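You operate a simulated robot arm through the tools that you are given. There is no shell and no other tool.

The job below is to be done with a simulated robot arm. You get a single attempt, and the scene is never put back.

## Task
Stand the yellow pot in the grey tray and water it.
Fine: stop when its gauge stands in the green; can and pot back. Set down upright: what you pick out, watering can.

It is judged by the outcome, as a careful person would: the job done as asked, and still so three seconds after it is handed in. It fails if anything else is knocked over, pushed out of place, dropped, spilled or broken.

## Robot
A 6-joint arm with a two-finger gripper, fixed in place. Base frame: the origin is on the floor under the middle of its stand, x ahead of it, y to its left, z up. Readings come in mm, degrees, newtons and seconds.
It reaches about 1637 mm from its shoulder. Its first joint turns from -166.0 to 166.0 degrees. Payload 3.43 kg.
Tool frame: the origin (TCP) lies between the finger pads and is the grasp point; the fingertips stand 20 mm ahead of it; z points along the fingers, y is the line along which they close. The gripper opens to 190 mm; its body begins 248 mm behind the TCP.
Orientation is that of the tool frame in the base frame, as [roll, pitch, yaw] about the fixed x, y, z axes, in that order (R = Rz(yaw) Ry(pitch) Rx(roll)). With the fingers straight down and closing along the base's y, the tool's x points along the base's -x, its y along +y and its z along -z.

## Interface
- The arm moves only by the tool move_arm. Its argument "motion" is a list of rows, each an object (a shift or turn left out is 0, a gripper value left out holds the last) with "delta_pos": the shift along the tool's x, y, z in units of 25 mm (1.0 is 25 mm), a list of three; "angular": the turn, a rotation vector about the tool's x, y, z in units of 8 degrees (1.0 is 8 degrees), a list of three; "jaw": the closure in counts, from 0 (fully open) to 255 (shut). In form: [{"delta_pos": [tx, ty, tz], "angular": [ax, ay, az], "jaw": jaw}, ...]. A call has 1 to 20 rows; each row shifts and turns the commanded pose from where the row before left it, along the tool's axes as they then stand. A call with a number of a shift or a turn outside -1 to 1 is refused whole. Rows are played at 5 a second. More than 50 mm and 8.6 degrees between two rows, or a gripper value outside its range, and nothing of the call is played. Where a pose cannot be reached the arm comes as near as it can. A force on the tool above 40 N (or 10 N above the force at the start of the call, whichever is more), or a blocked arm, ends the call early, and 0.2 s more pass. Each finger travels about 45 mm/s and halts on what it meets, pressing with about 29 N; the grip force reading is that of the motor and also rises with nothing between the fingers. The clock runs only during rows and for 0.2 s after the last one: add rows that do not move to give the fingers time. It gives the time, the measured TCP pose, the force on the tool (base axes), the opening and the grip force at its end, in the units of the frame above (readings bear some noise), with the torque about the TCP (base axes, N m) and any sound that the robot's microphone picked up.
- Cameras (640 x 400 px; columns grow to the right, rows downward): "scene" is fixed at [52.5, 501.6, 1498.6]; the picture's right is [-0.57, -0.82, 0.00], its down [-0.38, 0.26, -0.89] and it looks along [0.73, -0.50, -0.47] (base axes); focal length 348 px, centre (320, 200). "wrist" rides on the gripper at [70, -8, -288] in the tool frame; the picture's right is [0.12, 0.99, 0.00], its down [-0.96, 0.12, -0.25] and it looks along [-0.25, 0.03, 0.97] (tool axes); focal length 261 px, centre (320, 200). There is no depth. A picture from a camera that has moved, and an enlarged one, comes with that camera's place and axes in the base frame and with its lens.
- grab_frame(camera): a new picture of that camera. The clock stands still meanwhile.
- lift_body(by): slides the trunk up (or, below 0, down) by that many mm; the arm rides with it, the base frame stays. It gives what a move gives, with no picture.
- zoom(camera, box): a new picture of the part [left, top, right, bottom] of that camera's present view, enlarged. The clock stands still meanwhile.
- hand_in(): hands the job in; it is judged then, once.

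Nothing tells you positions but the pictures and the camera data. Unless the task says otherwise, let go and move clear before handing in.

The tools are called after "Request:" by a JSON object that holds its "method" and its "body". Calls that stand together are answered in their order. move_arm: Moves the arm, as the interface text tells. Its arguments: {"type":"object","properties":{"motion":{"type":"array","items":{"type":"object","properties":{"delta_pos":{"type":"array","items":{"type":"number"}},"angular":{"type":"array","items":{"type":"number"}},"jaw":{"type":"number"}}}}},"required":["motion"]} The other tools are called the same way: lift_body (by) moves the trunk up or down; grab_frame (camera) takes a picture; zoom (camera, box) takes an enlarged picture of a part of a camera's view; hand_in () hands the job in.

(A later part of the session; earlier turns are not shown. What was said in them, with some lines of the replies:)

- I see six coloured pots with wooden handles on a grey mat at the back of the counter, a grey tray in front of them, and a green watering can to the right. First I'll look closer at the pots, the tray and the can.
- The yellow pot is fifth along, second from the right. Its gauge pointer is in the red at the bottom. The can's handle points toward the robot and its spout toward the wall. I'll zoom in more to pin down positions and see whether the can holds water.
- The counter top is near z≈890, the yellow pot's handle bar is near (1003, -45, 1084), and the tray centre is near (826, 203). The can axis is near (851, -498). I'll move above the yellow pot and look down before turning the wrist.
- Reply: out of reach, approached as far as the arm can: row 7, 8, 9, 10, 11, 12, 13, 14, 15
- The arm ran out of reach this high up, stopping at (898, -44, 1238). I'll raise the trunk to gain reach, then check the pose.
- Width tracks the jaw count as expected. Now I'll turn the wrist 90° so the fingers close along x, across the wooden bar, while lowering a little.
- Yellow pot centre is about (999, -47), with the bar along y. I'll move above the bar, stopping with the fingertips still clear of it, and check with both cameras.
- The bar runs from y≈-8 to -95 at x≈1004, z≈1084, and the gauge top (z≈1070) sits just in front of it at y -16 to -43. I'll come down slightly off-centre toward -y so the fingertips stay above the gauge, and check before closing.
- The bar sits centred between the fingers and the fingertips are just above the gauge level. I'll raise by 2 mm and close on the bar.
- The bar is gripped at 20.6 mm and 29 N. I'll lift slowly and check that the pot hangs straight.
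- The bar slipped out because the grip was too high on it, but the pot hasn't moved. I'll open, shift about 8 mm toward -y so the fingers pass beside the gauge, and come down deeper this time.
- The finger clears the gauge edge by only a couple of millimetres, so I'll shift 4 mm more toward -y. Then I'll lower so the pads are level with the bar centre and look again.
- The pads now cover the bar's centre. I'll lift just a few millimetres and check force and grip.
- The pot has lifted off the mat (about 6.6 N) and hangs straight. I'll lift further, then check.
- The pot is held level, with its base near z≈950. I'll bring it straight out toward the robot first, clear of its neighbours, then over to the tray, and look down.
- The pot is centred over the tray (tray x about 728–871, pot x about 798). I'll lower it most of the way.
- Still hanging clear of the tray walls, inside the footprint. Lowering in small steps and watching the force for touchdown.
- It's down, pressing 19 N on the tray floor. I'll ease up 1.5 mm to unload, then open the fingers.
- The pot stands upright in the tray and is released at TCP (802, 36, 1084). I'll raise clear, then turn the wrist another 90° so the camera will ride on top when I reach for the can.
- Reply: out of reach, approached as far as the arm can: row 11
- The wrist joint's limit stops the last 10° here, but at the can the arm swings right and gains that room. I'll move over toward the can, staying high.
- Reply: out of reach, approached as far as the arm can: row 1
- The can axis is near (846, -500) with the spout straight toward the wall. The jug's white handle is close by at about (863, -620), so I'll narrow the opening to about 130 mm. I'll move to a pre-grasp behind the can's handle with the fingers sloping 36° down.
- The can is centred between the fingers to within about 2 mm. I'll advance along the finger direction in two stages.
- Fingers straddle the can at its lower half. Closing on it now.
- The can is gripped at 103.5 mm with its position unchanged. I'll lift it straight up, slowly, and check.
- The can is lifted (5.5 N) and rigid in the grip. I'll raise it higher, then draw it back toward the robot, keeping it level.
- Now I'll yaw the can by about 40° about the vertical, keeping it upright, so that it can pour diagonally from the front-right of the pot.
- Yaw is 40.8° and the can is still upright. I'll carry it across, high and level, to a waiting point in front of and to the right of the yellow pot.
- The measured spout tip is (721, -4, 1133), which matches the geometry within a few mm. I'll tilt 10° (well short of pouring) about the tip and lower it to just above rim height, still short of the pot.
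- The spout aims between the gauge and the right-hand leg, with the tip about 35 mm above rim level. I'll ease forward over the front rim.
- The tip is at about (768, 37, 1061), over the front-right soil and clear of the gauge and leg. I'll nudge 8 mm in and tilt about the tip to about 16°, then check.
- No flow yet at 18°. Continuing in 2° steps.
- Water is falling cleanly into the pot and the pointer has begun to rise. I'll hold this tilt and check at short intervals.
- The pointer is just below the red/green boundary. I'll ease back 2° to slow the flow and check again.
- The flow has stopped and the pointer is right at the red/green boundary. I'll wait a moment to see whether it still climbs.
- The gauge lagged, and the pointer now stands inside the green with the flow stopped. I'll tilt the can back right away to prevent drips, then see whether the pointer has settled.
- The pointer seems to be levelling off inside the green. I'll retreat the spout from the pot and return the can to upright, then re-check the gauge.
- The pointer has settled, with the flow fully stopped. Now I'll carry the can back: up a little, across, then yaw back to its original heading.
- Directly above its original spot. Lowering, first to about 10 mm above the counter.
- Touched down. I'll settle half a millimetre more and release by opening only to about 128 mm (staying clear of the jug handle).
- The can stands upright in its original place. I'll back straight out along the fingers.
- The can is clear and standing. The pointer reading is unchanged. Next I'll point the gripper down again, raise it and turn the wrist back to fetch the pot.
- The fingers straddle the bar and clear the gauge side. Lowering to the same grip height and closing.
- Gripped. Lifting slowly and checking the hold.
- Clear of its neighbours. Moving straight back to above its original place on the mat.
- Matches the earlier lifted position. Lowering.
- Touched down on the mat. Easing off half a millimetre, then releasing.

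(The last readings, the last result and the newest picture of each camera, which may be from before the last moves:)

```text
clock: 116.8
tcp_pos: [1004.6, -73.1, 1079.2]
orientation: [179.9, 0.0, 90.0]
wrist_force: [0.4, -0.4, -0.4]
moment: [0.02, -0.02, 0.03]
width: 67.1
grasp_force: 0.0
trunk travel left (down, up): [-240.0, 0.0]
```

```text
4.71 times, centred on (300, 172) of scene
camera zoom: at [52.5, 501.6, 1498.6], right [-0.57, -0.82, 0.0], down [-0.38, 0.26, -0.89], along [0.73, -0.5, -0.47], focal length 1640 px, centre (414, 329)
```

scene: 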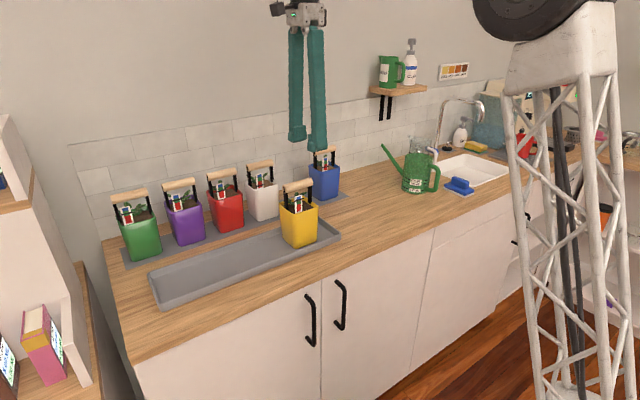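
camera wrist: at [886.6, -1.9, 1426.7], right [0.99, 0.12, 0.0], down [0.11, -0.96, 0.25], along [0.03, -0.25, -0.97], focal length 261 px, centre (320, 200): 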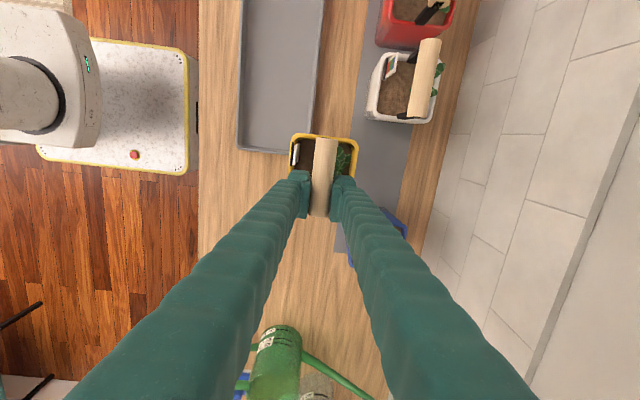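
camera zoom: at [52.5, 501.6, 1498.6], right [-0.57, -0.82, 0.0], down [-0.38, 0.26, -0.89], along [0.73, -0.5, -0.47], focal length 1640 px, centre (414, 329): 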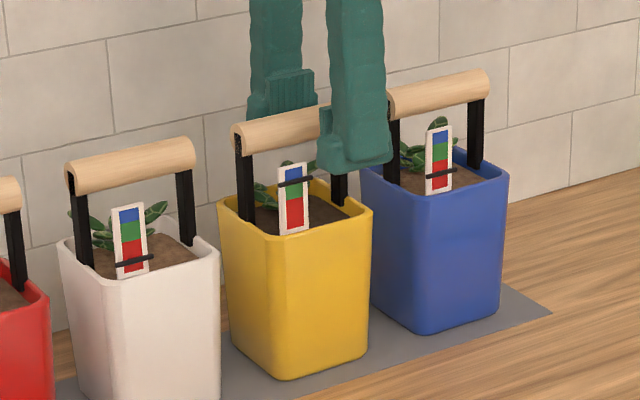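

The pot is back on its spot on the mat. Raising straight up and moving clear.

Request:
{"method": "move_arm", "body": {"motion": [{"delta_pos": [0, 0, -0.3]}, {"delta_pos": [0, 0, -0.5]}, {"delta_pos": [0, 0, -0.7]}, {"delta_pos": [0, 0, -0.8]}, {"delta_pos": [0, 0, -0.8]}, {"delta_pos": [0, -0.8, -0.3]}, {"delta_pos": [0, -0.9, -0.2]}, {"delta_pos": [0, -0.9, -0.2]}, {"delta_pos": [0, -0.9, 0]}, {"delta_pos": [0, -0.9, 0]}, {"delta_pos": [0, -0.9, 0]}, {"delta_pos": [0, -0.9, 0]}, {"delta_pos": [0, -0.9, 0]}, {}]}}

Request:
{"method": "grab_frame", "body": {"camera": "scene"}}

Request:
{"method": "zoom", "body": {"camera": "scene", "box": [286, 160, 302, 190]}}

Request:
{"method": "zoom", "body": {"camera": "scene", "box": [316, 150, 332, 180]}}

```text
clock: 119.8
tcp_pos: [827.5, -72.1, 1175.5]
orientation: [179.9, 0.0, 89.8]
wrist_force: [-0.6, 0.6, 0.8]
moment: [-0.05, -0.03, -0.01]
width: 67.2
grasp_force: 0.1
trunk travel left (down, up): [-240.0, 0.0]
```

```text
taken
```

scene: 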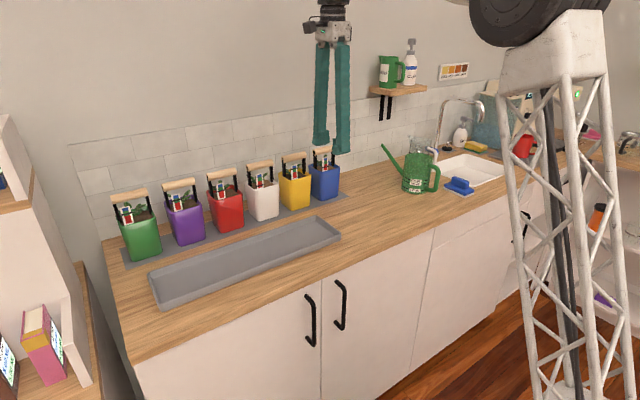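

```text
13.33 times, centred on (294, 175) of scene
camera zoom: at [52.5, 501.6, 1498.6], right [-0.57, -0.82, 0.0], down [-0.38, 0.26, -0.89], along [0.73, -0.5, -0.47], focal length 4647 px, centre (667, 533)
```

zoom: 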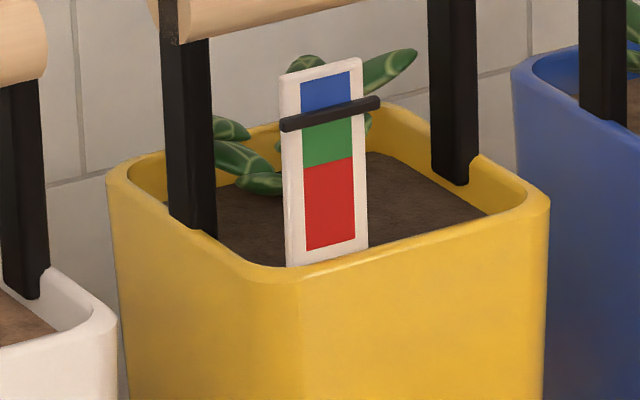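

```text
13.33 times, centred on (324, 165) of scene
camera zoom: at [52.5, 501.6, 1498.6], right [-0.57, -0.82, 0.0], down [-0.38, 0.26, -0.89], along [0.73, -0.5, -0.47], focal length 4647 px, centre (267, 667)
```

zoom: 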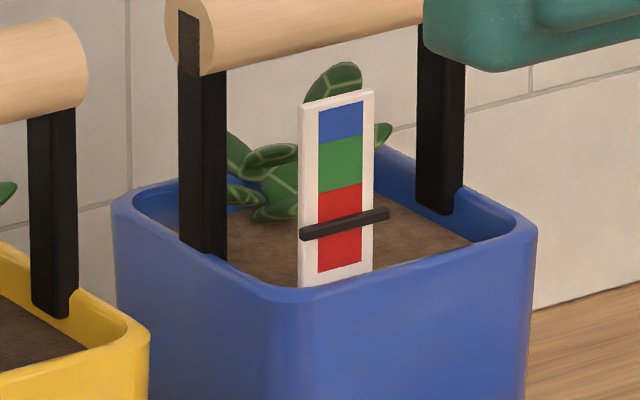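

All pots and the can are back in place. I'll do a last check of the tray, counter and can for spills or displacement.

Request:
{"method": "zoom", "body": {"camera": "scene", "box": [100, 130, 360, 310]}}

Request:
{"method": "zoom", "body": {"camera": "scene", "box": [376, 125, 476, 200]}}

Request:
{"method": "zoom", "body": {"camera": "scene", "box": [290, 166, 300, 182]}}

Request:
{"method": "grab_frame", "body": {"camera": "wrist"}}

```text
2.22 times, centred on (230, 220) of scene
camera zoom: at [52.5, 501.6, 1498.6], right [-0.57, -0.82, 0.0], down [-0.38, 0.26, -0.89], along [0.73, -0.5, -0.47], focal length 775 px, centre (520, 156)
```

zoom: 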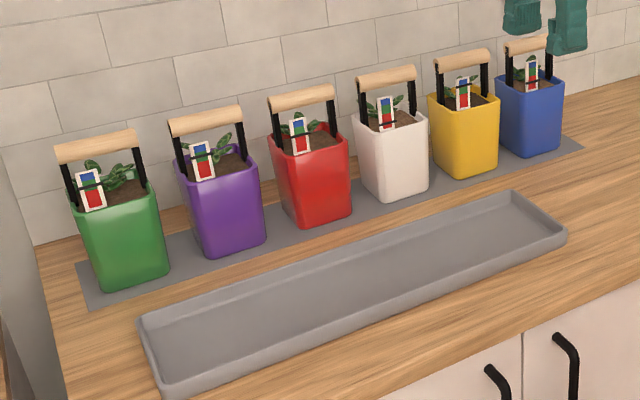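

```text
5.33 times, centred on (426, 162) of scene
camera zoom: at [52.5, 501.6, 1498.6], right [-0.57, -0.82, 0.0], down [-0.38, 0.26, -0.89], along [0.73, -0.5, -0.47], focal length 1859 px, centre (-245, 400)
```

zoom: 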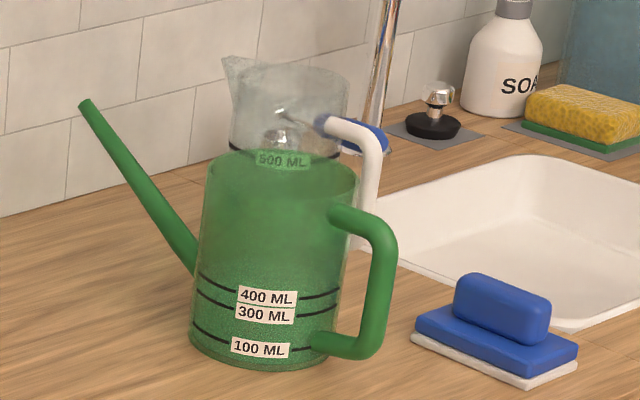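

```text
16.00 times, centred on (295, 174) of scene
camera zoom: at [52.5, 501.6, 1498.6], right [-0.57, -0.82, 0.0], down [-0.38, 0.26, -0.89], along [0.73, -0.5, -0.47], focal length 5577 px, centre (720, 616)
```

zoom: 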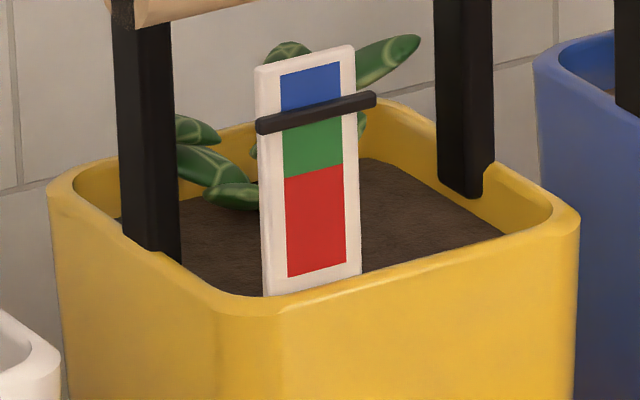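

```text
taken
camera wrist: at [819.4, -1.5, 1461.7], right [0.99, 0.12, 0.0], down [0.11, -0.96, 0.25], along [0.03, -0.25, -0.97], focal length 261 px, centre (320, 200)
```

wrist: 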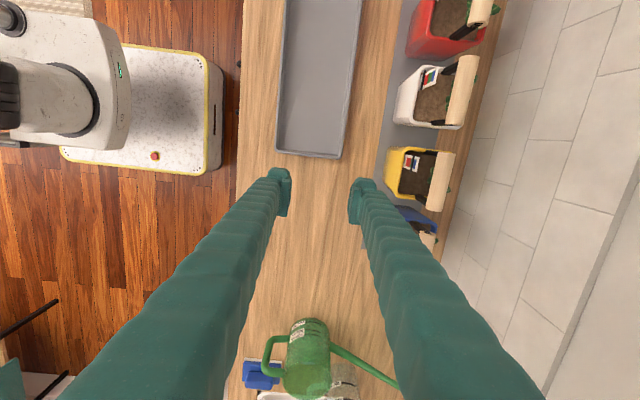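

Everything stands where it was, with no spills visible. I'll move the arm further clear of the counter and confirm the gauge is stable.

Request:
{"method": "move_arm", "body": {"motion": [{"delta_pos": [0.3, -0.9, -0.5]}, {"delta_pos": [0.5, -0.9, -0.5]}, {"delta_pos": [0.6, -0.9, -0.5]}, {"delta_pos": [0.6, -0.9, -0.5]}, {"delta_pos": [0.6, -0.9, -0.5]}, {"delta_pos": [0.6, -0.9, -0.3]}, {"delta_pos": [0.6, -0.9, 0]}, {"delta_pos": [0.6, -0.9, 0]}, {"delta_pos": [0.5, -0.9, 0]}, {}, {}, {}, {}, {}, {}, {}, {}, {}, {}, {}]}}

Request:
{"method": "zoom", "body": {"camera": "scene", "box": [290, 166, 300, 182]}}

Request:
{"method": "grab_frame", "body": {"camera": "scene"}}

```text
clock: 124.0
tcp_pos: [624.9, 51.1, 1243.2]
orientation: [-179.9, 0.0, 89.9]
wrist_force: [0.4, 0.6, 0.2]
moment: [0.04, 0.0, 0.02]
width: 66.9
grasp_force: 0.1
trunk travel left (down, up): [-240.0, 0.0]
```

```text
16.00 times, centred on (295, 174) of scene
camera zoom: at [52.5, 501.6, 1498.6], right [-0.57, -0.82, 0.0], down [-0.38, 0.26, -0.89], along [0.73, -0.5, -0.47], focal length 5577 px, centre (720, 616)
```

zoom: 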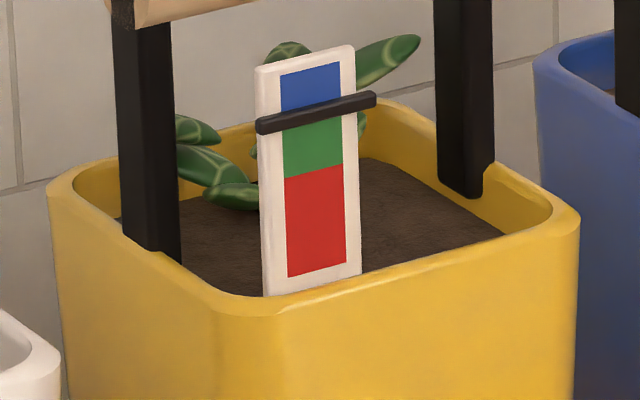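

```text
taken
```

scene: 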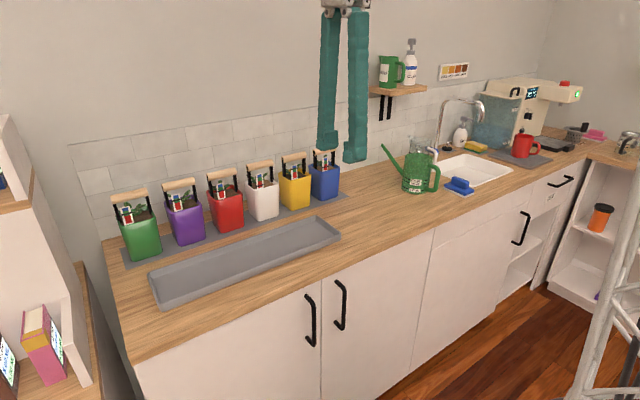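

The gauge is steady, with the pointer right at the upper end of the green. The yellow pot is back upright on the mat, the can is upright in its original place, the tray is empty and dry, and the arm is clear. Handing in.

Request:
{"method": "hand_in", "body": {}}

```text
The job is handed in.
```

The yellow pot was watered in the grey tray and is back upright on the mat. However, its gauge stopped right at the top edge of the green. From the camera I can't rule out that it's just over the line into blue.

- **Watering:** I stopped pouring as the pointer reached the bottom of the green. The gauge lags by a few seconds, so it kept climbing before settling. It hasn't visibly moved in the 50 seconds or so since, and there was no way to take water back out.
- **Watering can:** it is back upright in its original place.
- **Everything else:** the first grip on the pot's handle slipped before it left the mat, and the pot stayed where it was. I saw no spills, and nothing else was knocked or moved.
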